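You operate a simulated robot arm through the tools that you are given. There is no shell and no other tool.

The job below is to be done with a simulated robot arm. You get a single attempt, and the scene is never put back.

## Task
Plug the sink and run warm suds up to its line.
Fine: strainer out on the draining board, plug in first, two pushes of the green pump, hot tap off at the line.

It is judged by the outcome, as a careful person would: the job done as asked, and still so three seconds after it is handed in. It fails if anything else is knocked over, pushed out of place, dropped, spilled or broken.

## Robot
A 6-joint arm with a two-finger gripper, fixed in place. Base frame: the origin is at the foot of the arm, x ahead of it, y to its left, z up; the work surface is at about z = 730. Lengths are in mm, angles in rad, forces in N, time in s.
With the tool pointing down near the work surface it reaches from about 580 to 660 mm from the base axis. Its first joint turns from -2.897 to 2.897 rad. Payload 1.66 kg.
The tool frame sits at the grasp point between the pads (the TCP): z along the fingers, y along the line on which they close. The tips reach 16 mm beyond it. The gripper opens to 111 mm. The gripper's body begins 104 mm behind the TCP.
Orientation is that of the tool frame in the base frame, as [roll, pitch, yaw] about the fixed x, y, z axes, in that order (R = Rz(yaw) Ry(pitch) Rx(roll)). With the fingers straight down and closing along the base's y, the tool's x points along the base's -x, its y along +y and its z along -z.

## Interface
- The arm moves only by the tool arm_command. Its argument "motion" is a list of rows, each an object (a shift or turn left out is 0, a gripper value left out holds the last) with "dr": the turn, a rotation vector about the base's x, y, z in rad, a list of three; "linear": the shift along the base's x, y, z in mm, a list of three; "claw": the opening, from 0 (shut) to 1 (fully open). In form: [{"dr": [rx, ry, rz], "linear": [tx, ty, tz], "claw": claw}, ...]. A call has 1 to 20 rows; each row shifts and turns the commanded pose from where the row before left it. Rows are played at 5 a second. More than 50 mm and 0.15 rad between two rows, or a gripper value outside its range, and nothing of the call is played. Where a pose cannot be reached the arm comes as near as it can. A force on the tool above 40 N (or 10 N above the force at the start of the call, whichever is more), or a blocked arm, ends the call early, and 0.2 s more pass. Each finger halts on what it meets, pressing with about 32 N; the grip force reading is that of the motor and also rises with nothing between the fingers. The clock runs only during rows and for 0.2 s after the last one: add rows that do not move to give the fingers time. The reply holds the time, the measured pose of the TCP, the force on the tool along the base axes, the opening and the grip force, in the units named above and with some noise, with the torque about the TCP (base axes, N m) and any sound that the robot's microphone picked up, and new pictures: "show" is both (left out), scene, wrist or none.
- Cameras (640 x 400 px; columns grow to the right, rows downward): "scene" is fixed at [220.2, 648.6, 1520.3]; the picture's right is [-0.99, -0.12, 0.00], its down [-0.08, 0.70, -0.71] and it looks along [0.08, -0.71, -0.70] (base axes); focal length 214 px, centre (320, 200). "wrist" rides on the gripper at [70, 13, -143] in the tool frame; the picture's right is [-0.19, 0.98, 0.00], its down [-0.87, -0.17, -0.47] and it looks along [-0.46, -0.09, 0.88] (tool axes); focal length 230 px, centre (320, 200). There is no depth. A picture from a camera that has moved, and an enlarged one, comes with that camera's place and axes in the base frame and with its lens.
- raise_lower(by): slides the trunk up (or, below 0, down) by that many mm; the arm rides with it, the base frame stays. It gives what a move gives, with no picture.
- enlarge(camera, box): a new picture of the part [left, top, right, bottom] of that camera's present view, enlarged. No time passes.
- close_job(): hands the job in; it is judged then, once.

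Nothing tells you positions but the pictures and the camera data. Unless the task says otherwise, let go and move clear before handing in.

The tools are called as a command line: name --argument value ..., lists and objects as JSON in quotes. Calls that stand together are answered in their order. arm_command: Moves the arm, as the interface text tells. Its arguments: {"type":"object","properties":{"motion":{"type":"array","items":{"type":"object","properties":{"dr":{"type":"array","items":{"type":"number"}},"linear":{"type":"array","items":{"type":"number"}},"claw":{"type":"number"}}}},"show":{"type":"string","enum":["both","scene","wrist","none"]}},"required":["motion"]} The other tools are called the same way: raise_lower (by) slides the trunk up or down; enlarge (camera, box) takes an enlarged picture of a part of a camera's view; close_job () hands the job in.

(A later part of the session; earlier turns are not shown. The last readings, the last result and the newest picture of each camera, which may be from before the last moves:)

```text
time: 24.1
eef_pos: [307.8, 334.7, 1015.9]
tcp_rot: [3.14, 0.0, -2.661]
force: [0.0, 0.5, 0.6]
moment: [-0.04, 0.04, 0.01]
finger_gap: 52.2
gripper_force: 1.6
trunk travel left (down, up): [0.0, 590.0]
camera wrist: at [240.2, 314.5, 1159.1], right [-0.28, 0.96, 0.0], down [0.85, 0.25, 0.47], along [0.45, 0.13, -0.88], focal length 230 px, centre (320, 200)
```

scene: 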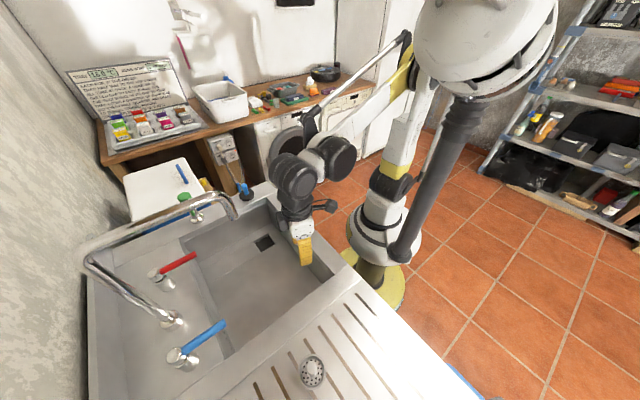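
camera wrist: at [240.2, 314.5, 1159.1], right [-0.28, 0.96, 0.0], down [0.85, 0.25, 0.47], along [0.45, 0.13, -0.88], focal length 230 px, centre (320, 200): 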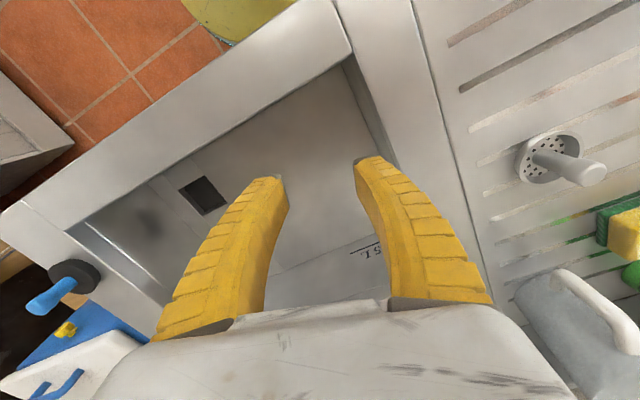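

The strainer stays upright on the board. I notice another green object near the jug, so I'll look at it closely before assuming which one is the green pump.

enlarge --camera "wrist" --box '[480, 170, 640, 370]'

enlarge --camera "wrist" --box '[0, 220, 200, 400]'

enlarge --camera "scene" --box '[230, 320, 400, 400]'

```text
2.00 times, centred on (560, 270) of wrist
camera zoom: at [240.2, 314.5, 1159.1], right [-0.28, 0.96, 0.0], down [0.85, 0.25, 0.47], along [0.45, 0.13, -0.88], focal length 460 px, centre (-160, 60)
```

zoom: 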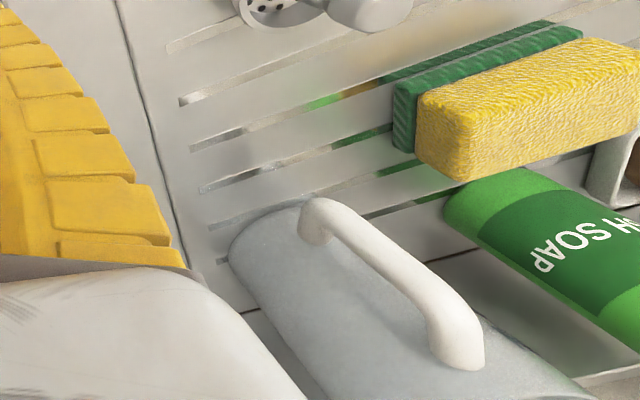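

```text
2.22 times, centred on (100, 310) of wrist
camera zoom: at [240.2, 314.5, 1159.1], right [-0.28, 0.96, 0.0], down [0.85, 0.25, 0.47], along [0.45, 0.13, -0.88], focal length 511 px, centre (809, -44)
```

zoom: 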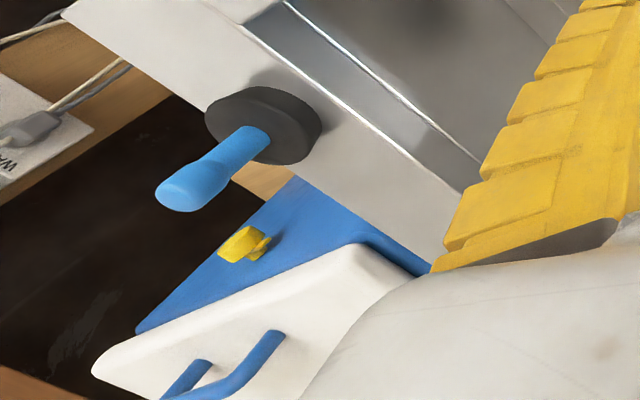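

```text
3.76 times, centred on (315, 360) of scene
camera zoom: at [220.2, 648.6, 1520.3], right [-0.99, -0.12, 0.0], down [-0.08, 0.7, -0.71], along [0.08, -0.71, -0.7], focal length 807 px, centre (339, -402)
```

zoom: 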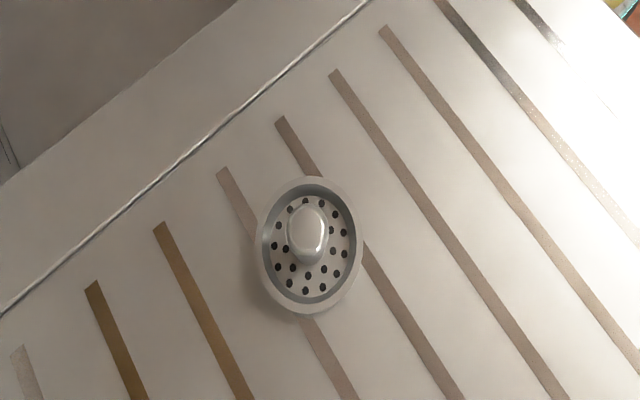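

The other green thing is a soap bottle at the back of the board. The fixed pump on the rim has the green head and nozzle, so I take that as the green pump and will check again later. Now I'll swing back along the same safe path to above the plug.

arm_command --motion '[{"linear": [18, -33, 4], "dr": [0, 0, -0.06]}, {"linear": [18, -33, 4], "dr": [0, 0, -0.06]}, {"linear": [18, -33, 4], "dr": [0, 0, -0.06]}, {"linear": [18, -33, 2], "dr": [0, 0, -0.06]}, {"linear": [20, -33, 0], "dr": [0, 0, -0.06]}, {"linear": [28, -20, 0], "dr": [0, 0, -0.06]}, {"linear": [32, -20, 0], "dr": [0, 0, -0.06]}, {"linear": [33, -20, 0], "dr": [0, 0, -0.06]}, {"linear": [33, -20, 0]}, {"linear": [33, -20, 0]}]' --show "both"

enlarge --camera "wrist" --box '[220, 60, 440, 260]'

```text
time: 26.3
eef_pos: [557.9, 69.5, 1032.2]
tcp_rot: [-3.14, -0.001, 3.14]
force: [0.0, 0.4, -0.1]
moment: [0.0, -0.06, -0.03]
finger_gap: 52.2
gripper_force: 1.1
trunk travel left (down, up): [0.0, 590.0]
camera wrist: at [488.9, 83.7, 1175.7], right [0.19, 0.98, 0.0], down [0.87, -0.17, 0.47], along [0.46, -0.09, -0.88], focal length 230 px, centre (320, 200)
```

scene: 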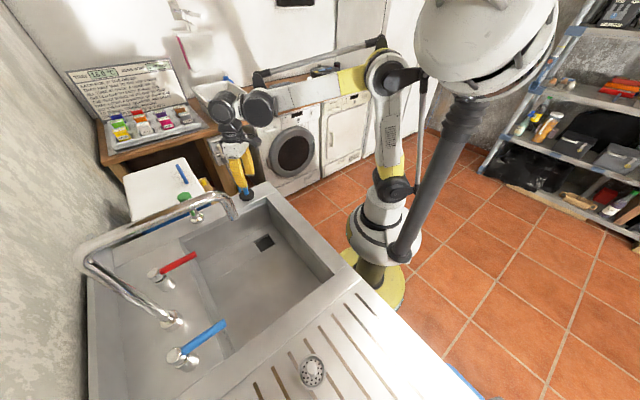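
wrist: 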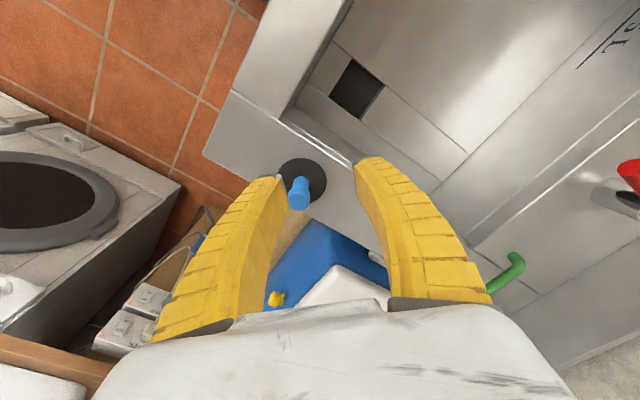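

```text
2.00 times, centred on (330, 160) of wrist
camera zoom: at [488.9, 83.7, 1175.7], right [0.19, 0.98, 0.0], down [0.87, -0.17, 0.47], along [0.46, -0.09, -0.88], focal length 460 px, centre (300, 280)
```

zoom: 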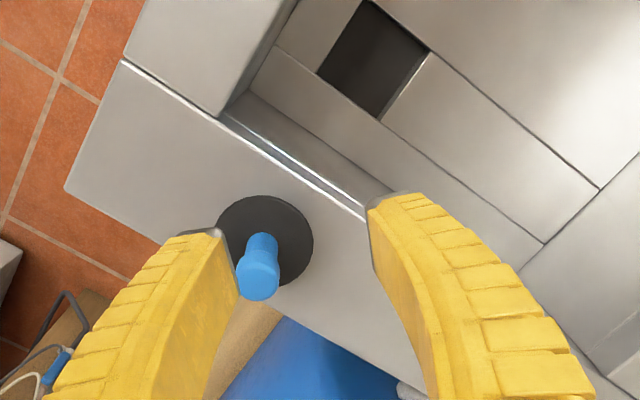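

The plug is at about (599.5, 39.5) with its handle top at z≈960. The empty drain is a dark square centred at (520, 142). I'll move over the plug, start down and re-check alignment.

arm_command --motion '[{"linear": [21, -15, 0]}, {"linear": [21, -15, 0]}, {"linear": [0, 0, -20]}, {"linear": [0, 0, -15]}, {}]' --show "wrist"

enlarge --camera "wrist" --box '[220, 60, 420, 260]'

```text
time: 27.5
eef_pos: [603.6, 41.4, 997.7]
tcp_rot: [-3.142, 0.0, 3.139]
force: [-0.7, -0.4, -0.1]
moment: [0.03, 0.04, -0.02]
finger_gap: 52.6
gripper_force: 1.4
trunk travel left (down, up): [0.0, 590.0]
camera wrist: at [532.9, 55.2, 1141.0], right [0.19, 0.98, 0.0], down [0.87, -0.17, 0.47], along [0.46, -0.09, -0.88], focal length 230 px, centre (320, 200)
```

wrist: 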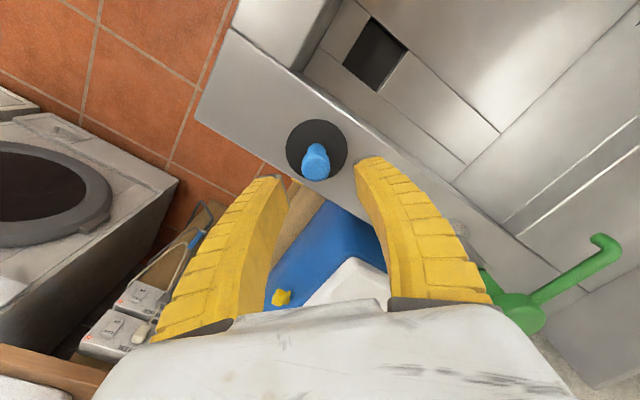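

```text
2.00 times, centred on (320, 160) of wrist
camera zoom: at [532.9, 55.2, 1141.0], right [0.19, 0.98, 0.0], down [0.87, -0.17, 0.47], along [0.46, -0.09, -0.88], focal length 460 px, centre (320, 280)
```

zoom: 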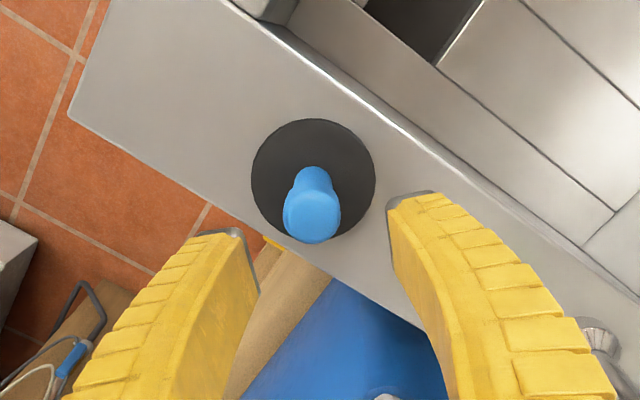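

The handle sits between the fingers, about 4 mm nearer the robot than the TCP. I'll correct that, descend around the handle and close on it.

arm_command --motion '[{"linear": [-4, -2, -15]}, {"linear": [0, 0, -15]}, {"linear": [0, 0, -15]}, {"linear": [0, 0, -13]}, {}]' --show "both"

enlarge --camera "wrist" --box '[220, 60, 420, 260]'

enlarge --camera "scene" --box '[180, 110, 320, 270]'

```text
time: 28.7
eef_pos: [598.9, 40.7, 937.2]
tcp_rot: [3.141, 0.001, 3.139]
force: [0.5, -0.2, 0.4]
moment: [-0.02, 0.01, 0.02]
finger_gap: 52.3
gripper_force: 1.6
trunk travel left (down, up): [0.0, 590.0]
camera wrist: at [528.8, 54.2, 1080.4], right [0.19, 0.98, 0.0], down [0.87, -0.17, 0.47], along [0.46, -0.09, -0.88], focal length 230 px, centre (320, 200)
```

scene: 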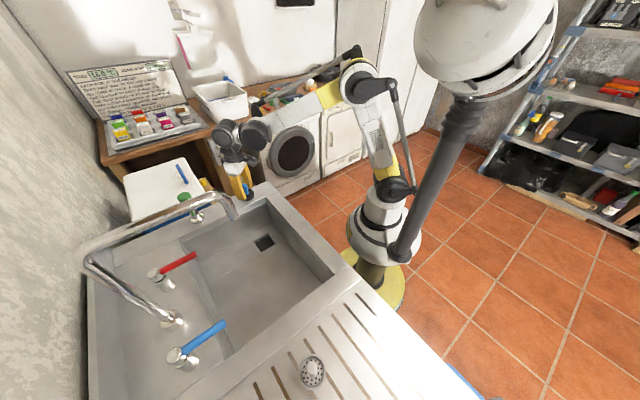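
wrist: 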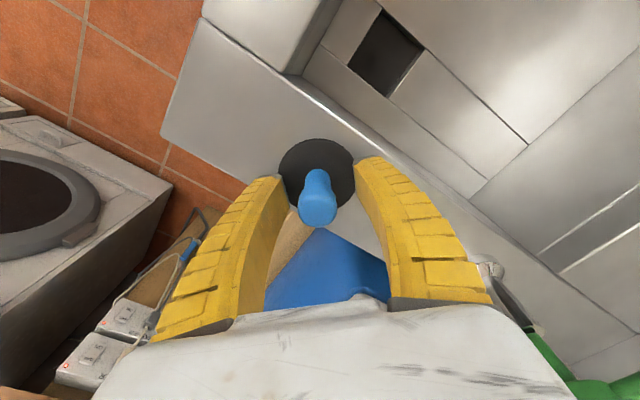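

```text
2.00 times, centred on (320, 160) of wrist
camera zoom: at [528.8, 54.2, 1080.4], right [0.19, 0.98, 0.0], down [0.87, -0.17, 0.47], along [0.46, -0.09, -0.88], focal length 460 px, centre (320, 280)
```

zoom: 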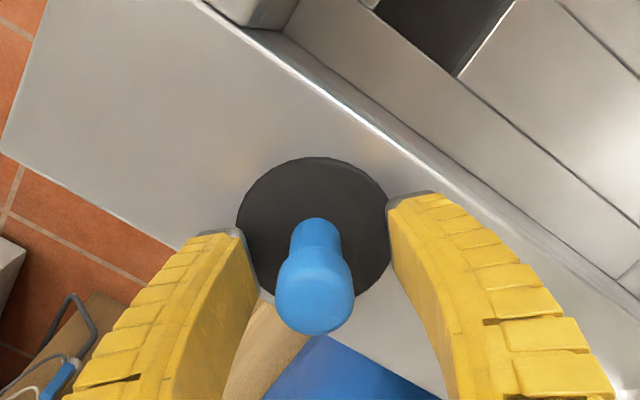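

```text
2.50 times, centred on (250, 190) of scene
camera zoom: at [220.2, 648.6, 1520.3], right [-0.99, -0.12, 0.0], down [-0.08, 0.7, -0.71], along [0.08, -0.71, -0.7], focal length 536 px, centre (495, 225)
```

zoom: 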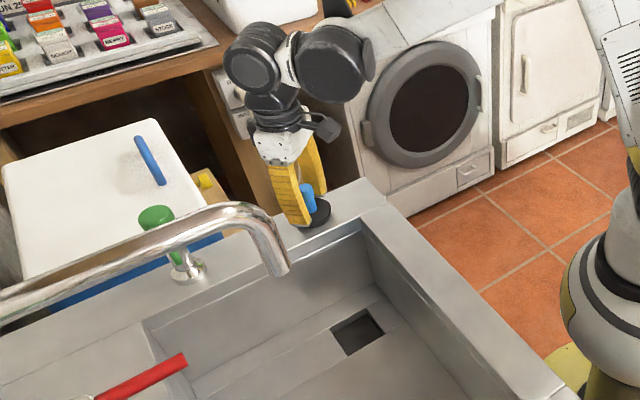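

The handle is centred between the fingers and the tips are just above the disc. I'll close on it and lift slightly to test the grip.

arm_command --motion '[{"claw": 0.3}, {"claw": 0.0}, {}, {}, {}]' --show "none"

arm_command --motion '[{"linear": [0, 0, 5]}, {"linear": [0, 0, 10]}, {"linear": [0, 0, 20]}, {"linear": [0, 0, 30]}, {"linear": [0, 0, 10]}, {}]' --show "both"

enlarge --camera "wrist" --box '[220, 60, 420, 260]'

enlarge --camera "scene" --box '[180, 110, 320, 270]'

```text
time: 29.9
eef_pos: [598.7, 41.1, 938.2]
tcp_rot: [-3.141, -0.001, 3.14]
force: [-1.1, -1.4, 4.1]
moment: [-0.04, 0.14, 0.05]
finger_gap: 11.2
gripper_force: 32.5
trunk travel left (down, up): [0.0, 590.0]
```

```text
time: 31.3
eef_pos: [598.2, 39.5, 1012.5]
tcp_rot: [-3.14, -0.001, 3.141]
force: [-0.7, -0.1, -0.8]
moment: [0.01, 0.02, -0.02]
finger_gap: 9.3
gripper_force: 32.0
trunk travel left (down, up): [0.0, 590.0]
camera wrist: at [528.2, 53.9, 1156.6], right [0.19, 0.98, 0.0], down [0.87, -0.17, 0.47], along [0.46, -0.09, -0.88], focal length 230 px, centre (320, 200)
```

scene: 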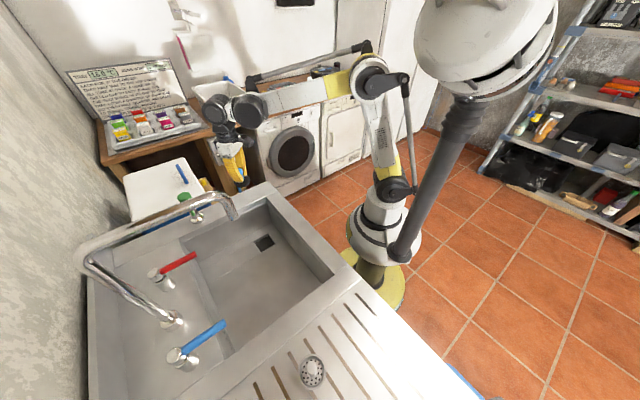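
wrist: 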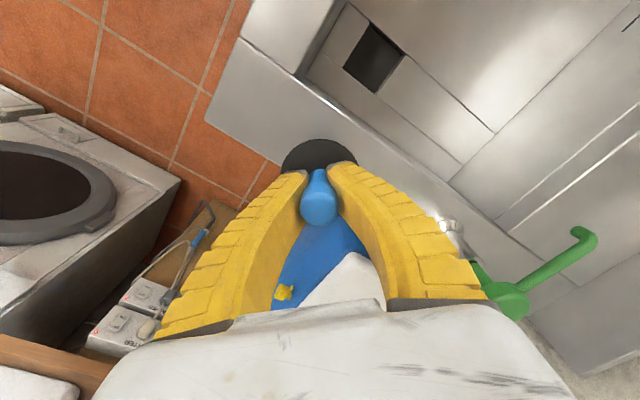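

```text
2.00 times, centred on (320, 160) of wrist
camera zoom: at [528.2, 53.9, 1156.6], right [0.19, 0.98, 0.0], down [0.87, -0.17, 0.47], along [0.46, -0.09, -0.88], focal length 460 px, centre (320, 280)
```

zoom: 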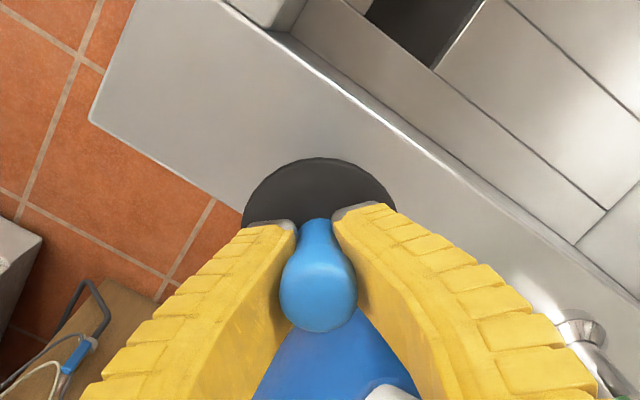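

```text
2.50 times, centred on (250, 190) of scene
camera zoom: at [220.2, 648.6, 1520.3], right [-0.99, -0.12, 0.0], down [-0.08, 0.7, -0.71], along [0.08, -0.71, -0.7], focal length 536 px, centre (495, 225)
```

zoom: 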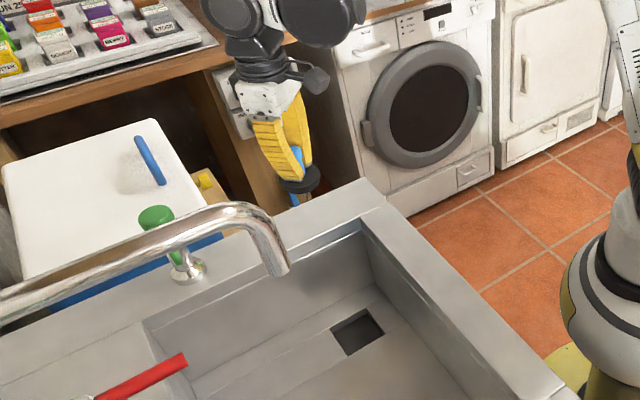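

The plug is lifted and held under its knob. I'll carry it over the drain at (521, 142) at this height and check alignment from above before lowering.

arm_command --motion '[{"linear": [-19, 25, 0]}, {"linear": [-20, 26, 0]}, {"linear": [-20, 26, 0]}, {"linear": [-18.5, 25, 0]}, {"linear": [0, 0, -30]}, {"linear": [0, 0, -30]}, {"linear": [0, 0, -20]}, {}]' --show "both"

enlarge --camera "wrist" --box '[220, 60, 420, 260]'

enlarge --camera "scene" --box '[190, 160, 330, 300]'

```text
time: 33.1
eef_pos: [522.4, 139.7, 935.0]
tcp_rot: [-3.141, -0.001, 3.138]
force: [0.4, 0.3, 0.5]
moment: [0.02, -0.01, -0.01]
finger_gap: 8.8
gripper_force: 32.2
trunk travel left (down, up): [0.0, 590.0]
camera wrist: at [452.3, 154.8, 1077.4], right [0.19, 0.98, 0.0], down [0.87, -0.17, 0.47], along [0.46, -0.09, -0.88], focal length 230 px, centre (320, 200)
```

scene: 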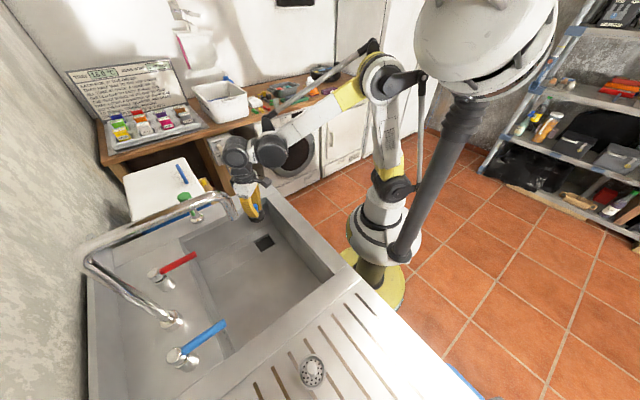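
wrist: 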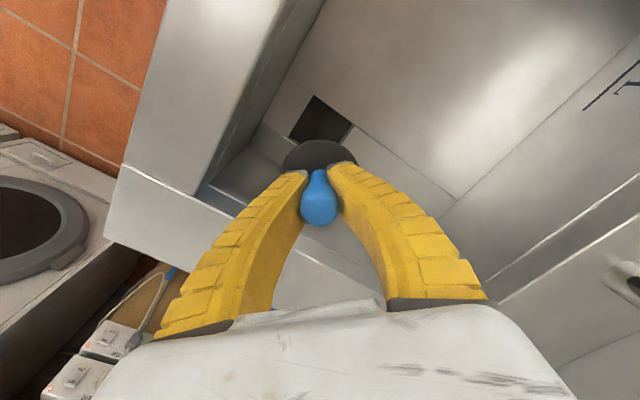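

```text
2.00 times, centred on (320, 160) of wrist
camera zoom: at [452.3, 154.8, 1077.4], right [0.19, 0.98, 0.0], down [0.87, -0.17, 0.47], along [0.46, -0.09, -0.88], focal length 460 px, centre (320, 280)
```

zoom: 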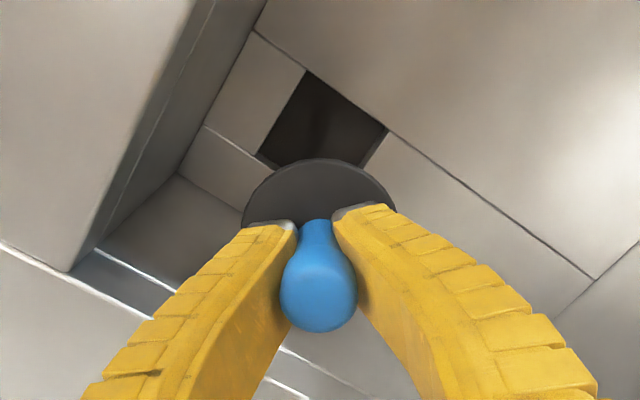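

```text
2.86 times, centred on (260, 230) of scene
camera zoom: at [220.2, 648.6, 1520.3], right [-0.99, -0.12, 0.0], down [-0.08, 0.7, -0.71], along [0.08, -0.71, -0.7], focal length 613 px, centre (491, 114)
```

zoom: 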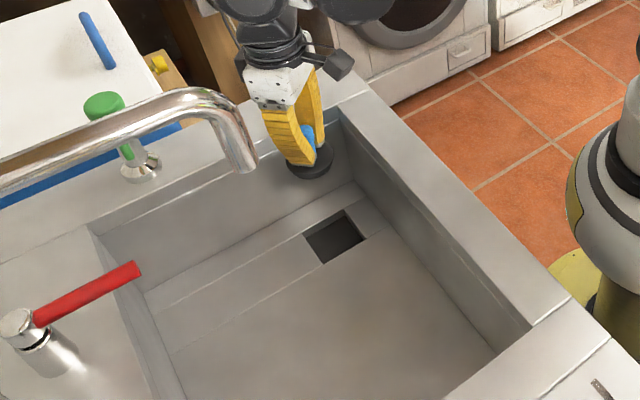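

The plug is nearly over the hole; I estimate a correction of about (−1.3, +1.5) mm. I'll apply it, lower partway and check again.

arm_command --motion '[{"linear": [-1.3, 1.5, -20]}, {"linear": [0, 0, -30]}, {"linear": [0, 0, -30]}, {"linear": [0, 0, -25]}, {"linear": [0, 0, -15]}, {}]' --show "both"

enlarge --camera "wrist" --box '[220, 60, 420, 260]'

enlarge --camera "scene" --box '[210, 190, 310, 290]'

```text
time: 34.5
eef_pos: [520.2, 141.4, 812.6]
tcp_rot: [3.141, 0.001, 3.14]
force: [0.2, -0.3, -1.1]
moment: [0.01, 0.03, 0.0]
finger_gap: 9.0
gripper_force: 32.0
trunk travel left (down, up): [0.0, 590.0]
camera wrist: at [449.6, 155.7, 956.9], right [0.19, 0.98, 0.0], down [0.87, -0.17, 0.47], along [0.46, -0.09, -0.88], focal length 230 px, centre (320, 200)
```

scene: 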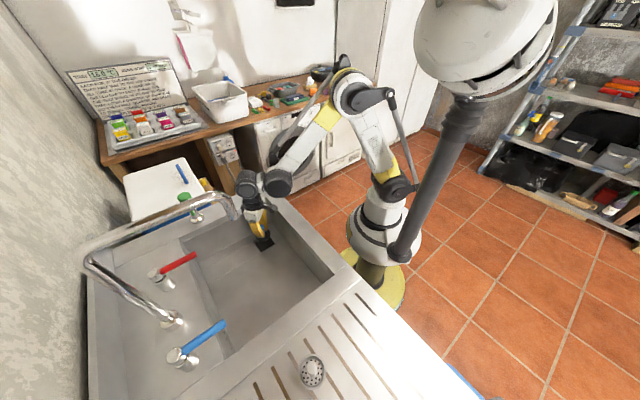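
wrist: 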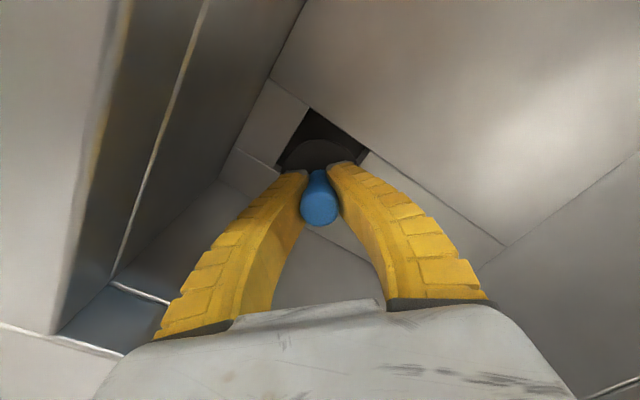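

```text
2.00 times, centred on (320, 160) of wrist
camera zoom: at [449.6, 155.7, 956.9], right [0.19, 0.98, 0.0], down [0.87, -0.17, 0.47], along [0.46, -0.09, -0.88], focal length 460 px, centre (320, 280)
```

zoom: 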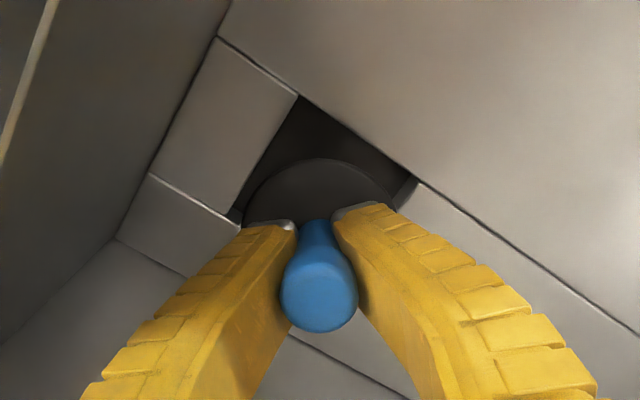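

```text
4.00 times, centred on (260, 240) of scene
camera zoom: at [220.2, 648.6, 1520.3], right [-0.99, -0.12, 0.0], down [-0.08, 0.7, -0.71], along [0.08, -0.71, -0.7], focal length 858 px, centre (560, 40)
```

zoom: 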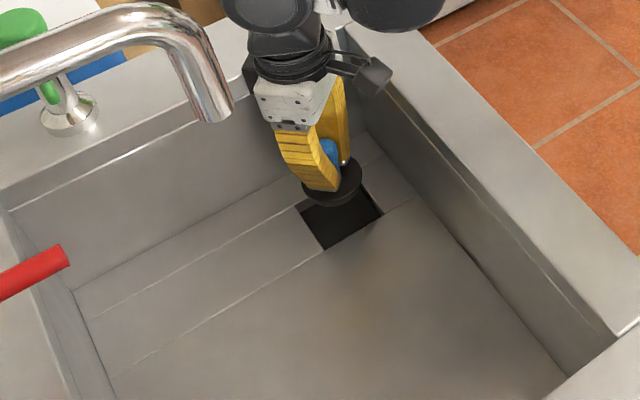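

The disc is over the hole, with at most 1–2 mm of offset. I'll nudge +1 mm in x and lower in small steps while watching force.

arm_command --motion '[{"linear": [1, 0, -6]}, {"linear": [0, 0, -6]}, {"linear": [0, 0, -6]}, {}]' --show "wrist"

enlarge --camera "wrist" --box '[220, 60, 420, 260]'

enlarge --camera "scene" --box '[230, 210, 290, 270]'

```text
time: 35.5
eef_pos: [519.2, 142.0, 796.5]
tcp_rot: [3.142, 0.001, 3.14]
force: [-0.5, -0.2, -0.8]
moment: [0.01, -0.02, -0.01]
finger_gap: 8.8
gripper_force: 32.3
trunk travel left (down, up): [0.0, 590.0]
camera wrist: at [450.6, 156.2, 939.1], right [0.19, 0.98, 0.0], down [0.87, -0.17, 0.47], along [0.46, -0.09, -0.88], focal length 230 px, centre (320, 200)
```

wrist: 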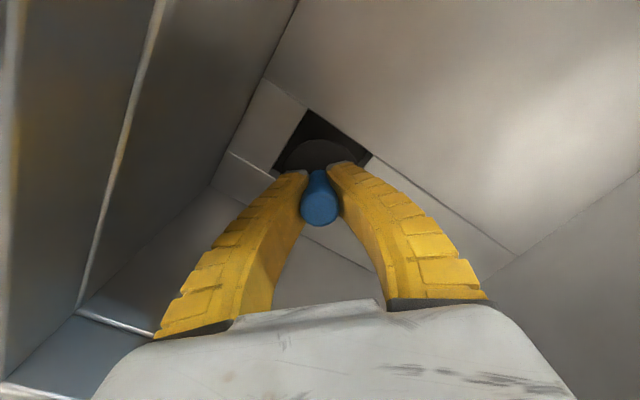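

```text
2.00 times, centred on (320, 160) of wrist
camera zoom: at [450.6, 156.2, 939.1], right [0.19, 0.98, 0.0], down [0.87, -0.17, 0.47], along [0.46, -0.09, -0.88], focal length 460 px, centre (320, 280)
```

zoom: 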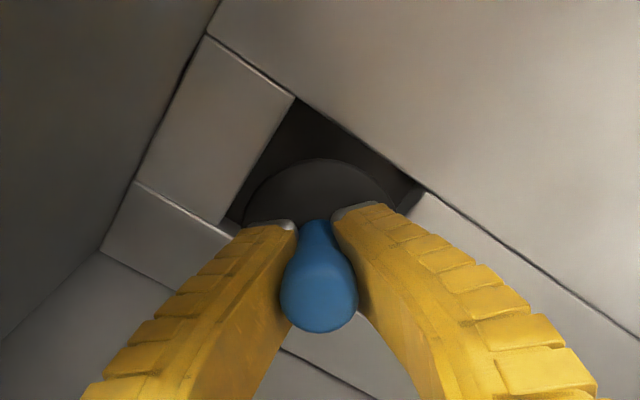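

```text
6.67 times, centred on (260, 240) of scene
camera zoom: at [220.2, 648.6, 1520.3], right [-0.99, -0.12, 0.0], down [-0.08, 0.7, -0.71], along [0.08, -0.71, -0.7], focal length 1430 px, centre (720, -67)
```

zoom: 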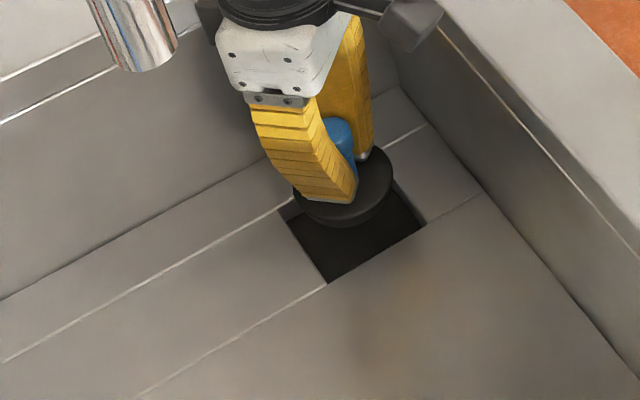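

The hole centre now reads within about 1 mm of the plug axis. I'll keep lowering in small steps until it seats.

arm_command --motion '[{"linear": [0.5, 0, -5]}, {"linear": [0, 0, -5]}, {}]' --show "none"

arm_command --motion '[{"linear": [0, 0, -4]}, {"linear": [0, 0, -4]}, {}]' --show "none"

arm_command --motion '[{"linear": [0, 0, -3]}, {}]' --show "wrist"

enlarge --camera "scene" --box '[230, 210, 290, 270]'

```text
time: 36.3
eef_pos: [521.5, 141.1, 784.4]
tcp_rot: [-3.141, -0.001, 3.139]
force: [1.3, -0.1, -0.5]
moment: [0.02, -0.03, 0.02]
finger_gap: 8.7
gripper_force: 32.0
trunk travel left (down, up): [0.0, 590.0]
```

```text
time: 37.1
eef_pos: [521.1, 141.4, 777.5]
tcp_rot: [3.141, 0.001, 3.14]
force: [0.9, -0.2, -0.5]
moment: [-0.01, 0.0, -0.02]
finger_gap: 8.6
gripper_force: 33.1
trunk travel left (down, up): [0.0, 590.0]
```

```text
time: 37.7
eef_pos: [521.0, 142.3, 775.0]
tcp_rot: [-3.141, 0.0, -3.142]
force: [0.2, -0.4, 0.6]
moment: [0.01, 0.04, -0.01]
finger_gap: 8.5
gripper_force: 31.6
trunk travel left (down, up): [0.0, 590.0]
camera wrist: at [451.2, 156.5, 917.7], right [0.19, 0.98, 0.0], down [0.87, -0.17, 0.47], along [0.46, -0.09, -0.88], focal length 230 px, centre (320, 200)
```

wrist: 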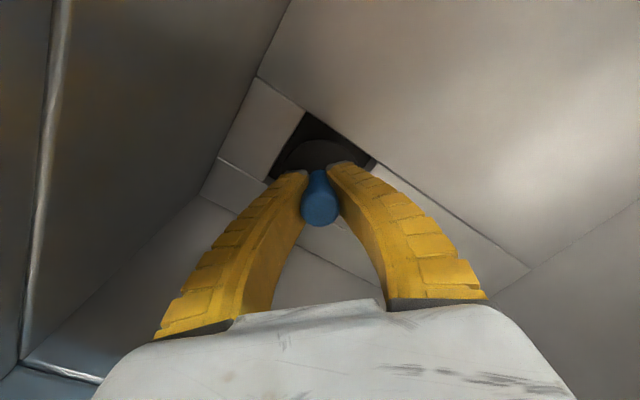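

```text
6.67 times, centred on (260, 240) of scene
camera zoom: at [220.2, 648.6, 1520.3], right [-0.99, -0.12, 0.0], down [-0.08, 0.7, -0.71], along [0.08, -0.71, -0.7], focal length 1430 px, centre (720, -67)
```

zoom: 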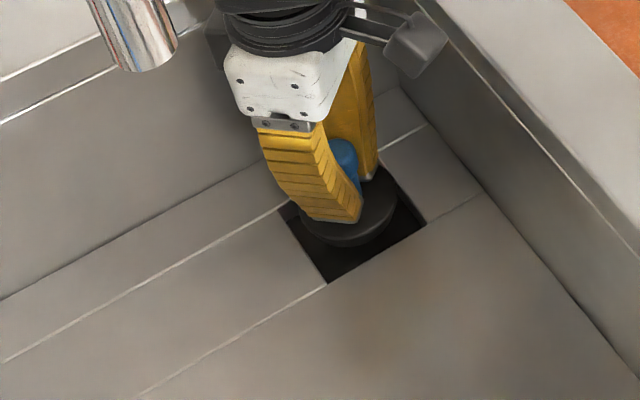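

No contact yet, and the plug is about to enter the square recess. I'll continue down gently.

arm_command --motion '[{"linear": [0, 0, -4]}, {"linear": [0, 0, -3]}, {}]' --show "none"

arm_command --motion '[{"linear": [0, 0, -3]}, {"linear": [0, 0, -3]}, {}]' --show "wrist"

enlarge --camera "scene" --box '[230, 210, 290, 270]'

enlarge --camera "wrist" --box '[240, 80, 400, 240]'

```text
time: 38.5
eef_pos: [520.4, 143.0, 767.4]
tcp_rot: [3.141, 0.001, 3.14]
force: [0.9, 0.1, -1.0]
moment: [0.0, 0.02, -0.01]
finger_gap: 8.8
gripper_force: 31.9
trunk travel left (down, up): [0.0, 590.0]
```

```text
time: 39.3
eef_pos: [521.8, 141.7, 760.4]
tcp_rot: [3.141, 0.0, 3.141]
force: [-0.7, -0.3, -1.3]
moment: [-0.01, 0.0, 0.01]
finger_gap: 8.5
gripper_force: 32.3
trunk travel left (down, up): [0.0, 590.0]
camera wrist: at [451.6, 155.5, 904.8], right [0.19, 0.98, 0.0], down [0.87, -0.17, 0.47], along [0.46, -0.09, -0.88], focal length 230 px, centre (320, 200)
```

wrist: 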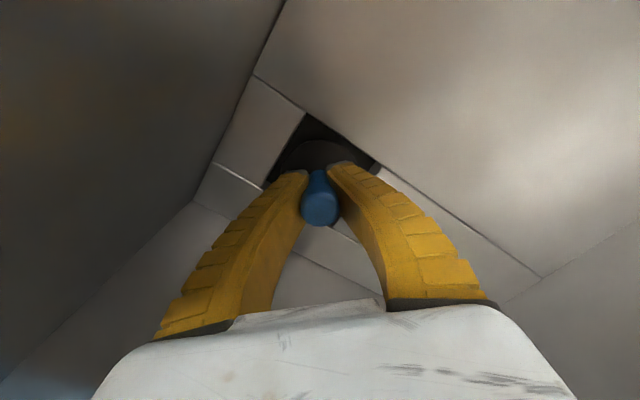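

```text
6.67 times, centred on (260, 240) of scene
camera zoom: at [220.2, 648.6, 1520.3], right [-0.99, -0.12, 0.0], down [-0.08, 0.7, -0.71], along [0.08, -0.71, -0.7], focal length 1430 px, centre (720, -67)
```

zoom: 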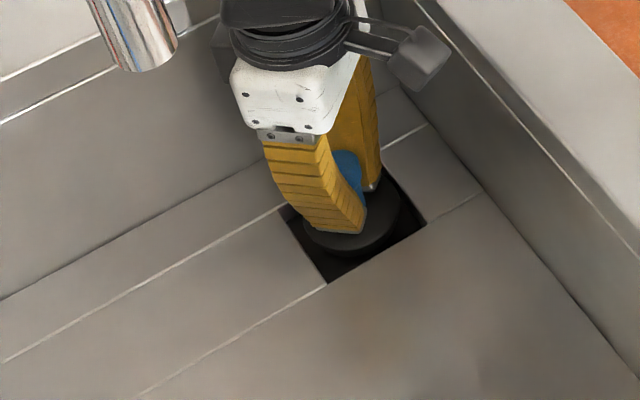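

```text
2.50 times, centred on (320, 160) of wrist
camera zoom: at [451.6, 155.5, 904.8], right [0.19, 0.98, 0.0], down [0.87, -0.17, 0.47], along [0.46, -0.09, -0.88], focal length 575 px, centre (320, 300)
```

zoom: 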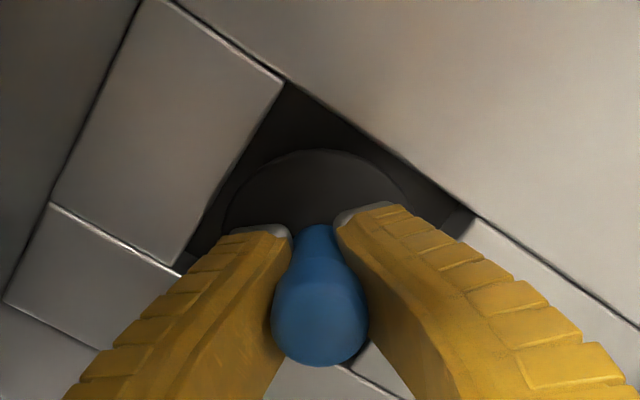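

The disc is entering the recess with no contact force. I'll continue in small steps to find the seat.

arm_command --motion '[{"linear": [0, 0, -3]}, {"linear": [0, 0, -2]}, {}]' --show "none"

arm_command --motion '[{"linear": [0, 0, -2]}, {"linear": [0, 0, -2]}, {}]' --show "none"

arm_command --motion '[{"linear": [0, 0, -2]}, {"linear": [0, 0, -2]}, {}]' --show "wrist"

enlarge --camera "scene" --box '[230, 210, 290, 270]'

```text
time: 40.1
eef_pos: [523.3, 142.0, 757.2]
tcp_rot: [-3.141, -0.001, 3.139]
force: [0.3, -0.4, -1.0]
moment: [-0.01, -0.06, -0.02]
finger_gap: 8.7
gripper_force: 32.2
trunk travel left (down, up): [0.0, 590.0]
```

```text
time: 40.9
eef_pos: [522.0, 141.0, 752.5]
tcp_rot: [3.141, -0.001, 3.139]
force: [1.0, -0.6, -0.4]
moment: [0.01, -0.01, 0.02]
finger_gap: 8.6
gripper_force: 32.1
trunk travel left (down, up): [0.0, 590.0]
```

```text
time: 41.7
eef_pos: [521.6, 141.6, 748.1]
tcp_rot: [3.141, 0.003, 3.139]
force: [8.3, -2.0, 22.8]
moment: [0.02, 0.04, 0.06]
finger_gap: 10.5
gripper_force: 32.0
trunk travel left (down, up): [0.0, 590.0]
camera wrist: at [451.5, 155.4, 891.2], right [0.19, 0.98, 0.0], down [0.86, -0.17, 0.47], along [0.46, -0.09, -0.88], focal length 230 px, centre (320, 200)
```

wrist: 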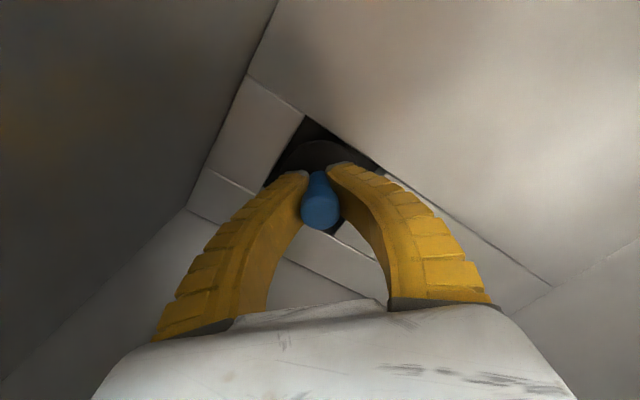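

```text
6.67 times, centred on (260, 240) of scene
camera zoom: at [220.2, 648.6, 1520.3], right [-0.99, -0.12, 0.0], down [-0.08, 0.7, -0.71], along [0.08, -0.71, -0.7], focal length 1430 px, centre (720, -67)
```

zoom: 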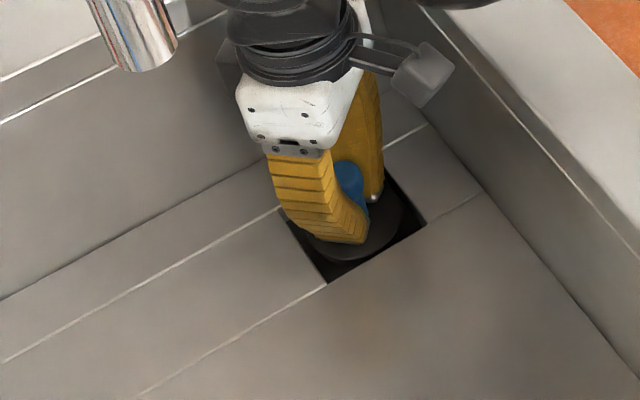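

There's contact at about 750, so the plug is resting on its seat. I'll release, rise, and inspect how it sits.

arm_command --motion '[{"claw": 0.2}, {"claw": 0.4}, {}, {}]' --show "none"

arm_command --motion '[{"linear": [0, 0, 10]}, {"linear": [0, 0, 20]}, {"linear": [0, 0, 30]}, {"linear": [0, 0, 20]}, {}]' --show "both"

enlarge --camera "wrist" --box '[240, 80, 400, 240]'

enlarge --camera "scene" --box '[230, 210, 290, 270]'

```text
time: 42.7
eef_pos: [521.1, 142.0, 747.4]
tcp_rot: [3.14, 0.0, 3.139]
force: [-0.1, -0.1, -0.5]
moment: [0.01, -0.01, -0.02]
finger_gap: 46.7
gripper_force: 1.7
trunk travel left (down, up): [0.0, 590.0]
```

```text
time: 43.9
eef_pos: [523.4, 143.5, 828.3]
tcp_rot: [-3.14, 0.0, 3.141]
force: [-0.4, 0.1, 0.4]
moment: [-0.02, 0.02, -0.02]
finger_gap: 46.9
gripper_force: 1.1
trunk travel left (down, up): [0.0, 590.0]
camera wrist: at [453.7, 157.1, 971.2], right [0.19, 0.98, 0.0], down [0.87, -0.17, 0.47], along [0.46, -0.09, -0.88], focal length 230 px, centre (320, 200)
```

scene: 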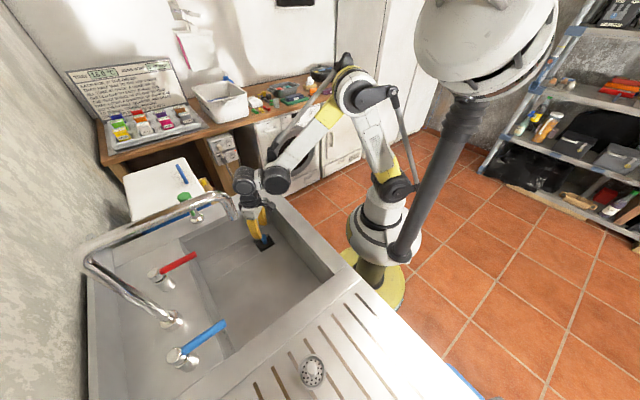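
wrist: 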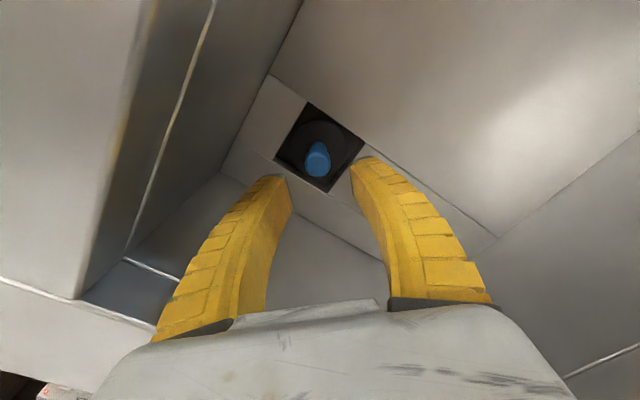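

```text
2.50 times, centred on (320, 160) of wrist
camera zoom: at [453.7, 157.1, 971.2], right [0.19, 0.98, 0.0], down [0.87, -0.17, 0.47], along [0.46, -0.09, -0.88], focal length 575 px, centre (320, 300)
```

zoom: 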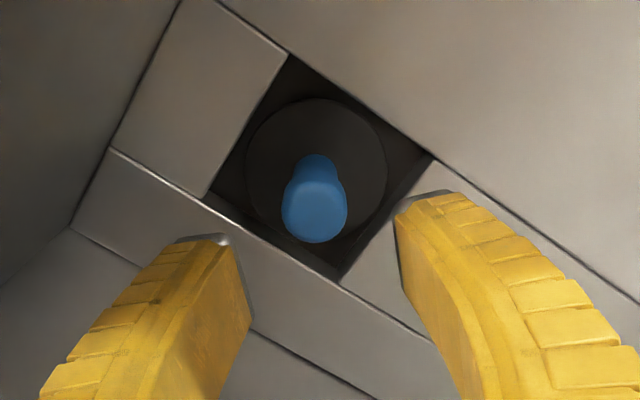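

```text
6.67 times, centred on (260, 240) of scene
camera zoom: at [220.2, 648.6, 1520.3], right [-0.99, -0.12, 0.0], down [-0.08, 0.7, -0.71], along [0.08, -0.71, -0.7], focal length 1430 px, centre (720, -67)
```

zoom: 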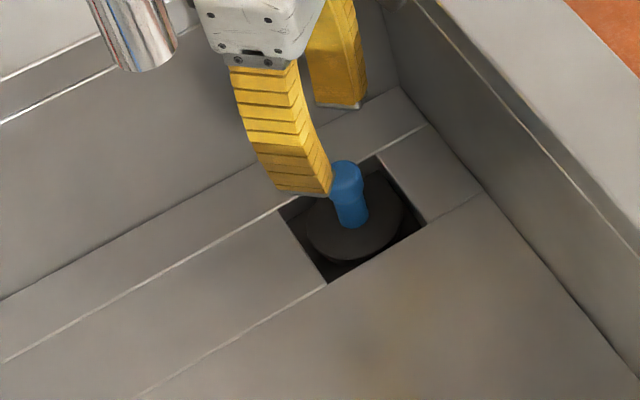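

The plug sits upright and centred in its recess. Next is the green pump, whose head is at about (735, 180, 1018), beyond straight-down reach. I'll rise, close the fingers and tilt the tool outward so the fingertips can press the head, then look at it.

arm_command --motion '[{"linear": [0, 0, 35], "claw": 0.0}, {"linear": [0, 0, 42]}, {"linear": [0, 0, 42]}, {"linear": [0, 0, 45]}, {"linear": [0, 0, 45]}, {"linear": [0, 0, 45]}, {"linear": [10, -2, 0], "dr": [0.033, -0.135, 0]}, {"linear": [10, -2, 0], "dr": [0.033, -0.135, 0]}, {"linear": [10, -2, 0], "dr": [0.033, -0.135, 0]}, {"linear": [10, -2, 0], "dr": [0.033, -0.135, 0]}, {"linear": [10, -2, 0], "dr": [0.033, -0.135, 0]}]' --show "both"

enlarge --camera "wrist" --box '[220, 60, 480, 260]'

```text
time: 46.3
eef_pos: [572.3, 131.0, 1082.0]
tcp_rot: [2.946, 0.674, 3.072]
force: [-0.6, -1.1, -0.1]
moment: [-0.02, 0.04, 0.01]
finger_gap: 0.0
gripper_force: 28.5
trunk travel left (down, up): [0.0, 590.0]
camera wrist: at [428.1, 127.0, 1150.0], right [0.1, 0.96, 0.27], down [0.39, -0.28, 0.88], along [0.92, 0.02, -0.4], focal length 230 px, centre (320, 200)
```

scene: 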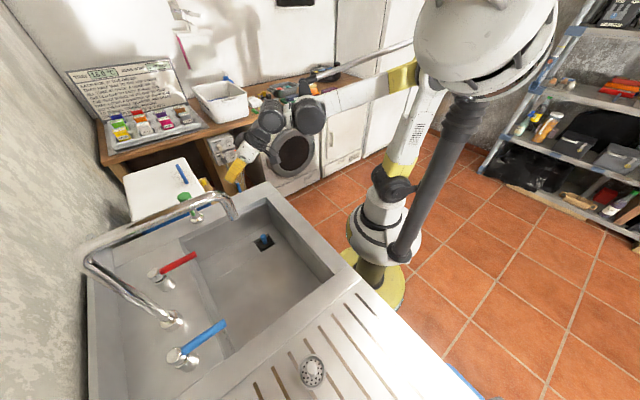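
wrist: 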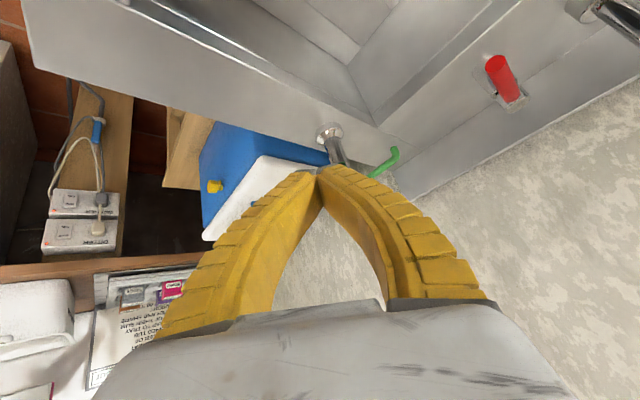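

```text
2.00 times, centred on (350, 160) of wrist
camera zoom: at [428.1, 127.0, 1150.0], right [0.1, 0.96, 0.27], down [0.39, -0.28, 0.88], along [0.92, 0.02, -0.4], focal length 460 px, centre (260, 280)
```

zoom: 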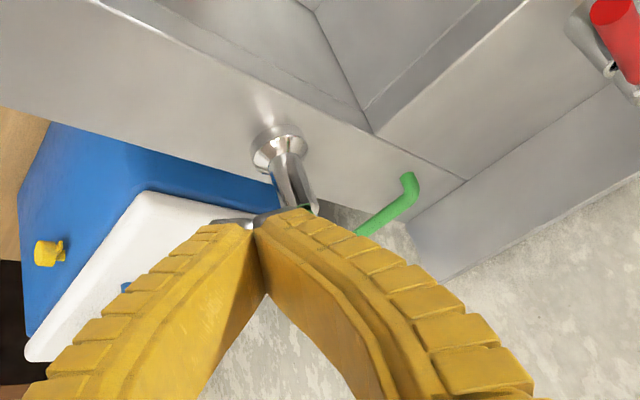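

The tool is tilted about 39° and lines up with the pump, but the fingertips hide the pump head. I'll drop 55 mm while still well short of the pump to see the head over the tips.

arm_command --motion '[{"linear": [0, 0, -30]}, {"linear": [0, 0, -25]}, {}]' --show "both"

enlarge --camera "wrist" --box '[240, 60, 440, 220]'

enlarge --camera "scene" --box '[150, 120, 310, 240]'

```text
time: 47.1
eef_pos: [572.6, 129.7, 1024.5]
tcp_rot: [2.947, 0.671, 3.071]
force: [-0.5, 0.0, 0.7]
moment: [0.02, 0.01, 0.01]
finger_gap: 0.2
gripper_force: 28.7
trunk travel left (down, up): [0.0, 590.0]
camera wrist: at [427.6, 126.2, 1095.1], right [0.1, 0.96, 0.27], down [0.39, -0.28, 0.88], along [0.91, 0.02, -0.4], focal length 230 px, centre (320, 200)
```

scene: 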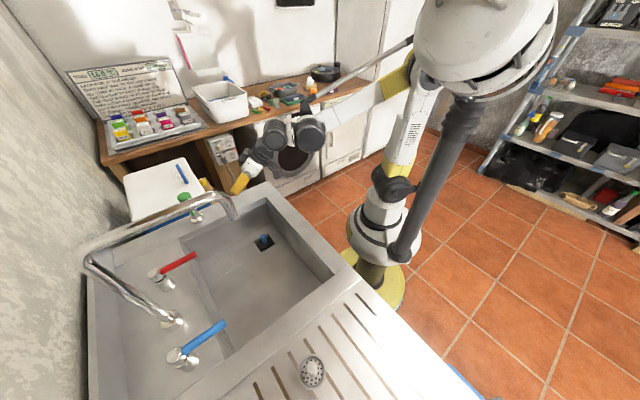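
wrist: 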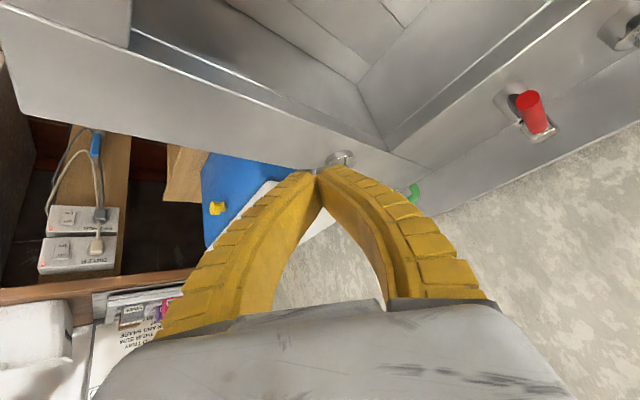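

```text
2.50 times, centred on (340, 140) of wrist
camera zoom: at [427.6, 126.2, 1095.1], right [0.1, 0.96, 0.27], down [0.39, -0.28, 0.88], along [0.91, 0.02, -0.4], focal length 575 px, centre (270, 350)
```

zoom: 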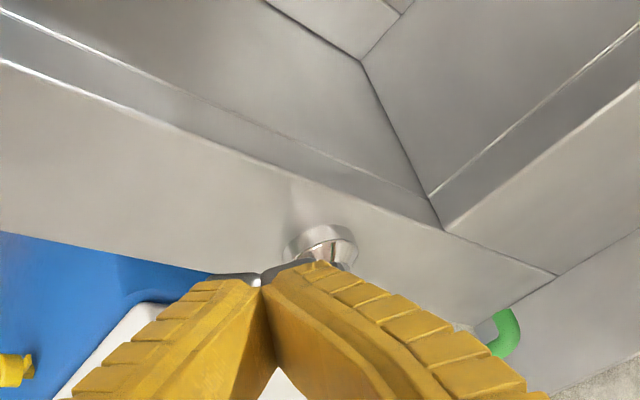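

```text
3.33 times, centred on (230, 180) of scene
camera zoom: at [220.2, 648.6, 1520.3], right [-0.99, -0.12, 0.0], down [-0.08, 0.7, -0.71], along [0.08, -0.71, -0.7], focal length 715 px, centre (620, 267)
```

zoom: 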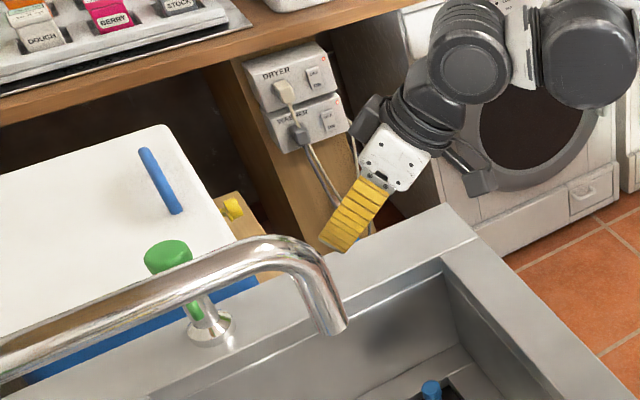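

The wrist picture is inverted in this tilt, so I need to go higher rather than lower. I'll raise and look again.

arm_command --motion '[{"linear": [0, 0, 40]}, {"linear": [0, 0, 40]}, {"linear": [0, 0, 40]}, {}]' --show "wrist"

enlarge --camera "wrist" --box '[240, 40, 440, 200]'

```text
time: 48.1
eef_pos: [573.2, 131.8, 1145.9]
tcp_rot: [2.946, 0.672, 3.073]
force: [-0.2, -0.9, -0.5]
moment: [0.02, 0.04, -0.03]
finger_gap: 0.0
gripper_force: 28.7
trunk travel left (down, up): [0.0, 590.0]
camera wrist: at [428.6, 126.8, 1214.6], right [0.1, 0.96, 0.27], down [0.39, -0.28, 0.88], along [0.92, 0.02, -0.4], focal length 230 px, centre (320, 200)
```

wrist: 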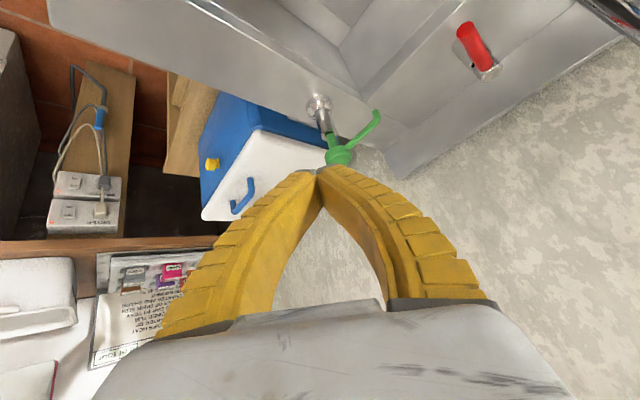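

```text
2.50 times, centred on (340, 120) of wrist
camera zoom: at [428.6, 126.8, 1214.6], right [0.1, 0.96, 0.27], down [0.39, -0.28, 0.88], along [0.92, 0.02, -0.4], focal length 575 px, centre (270, 400)
```

zoom: 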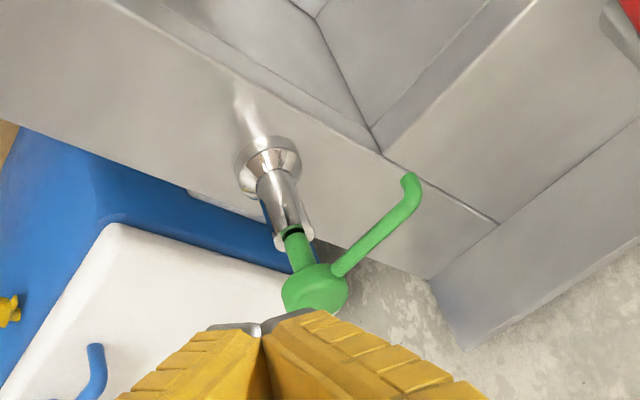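

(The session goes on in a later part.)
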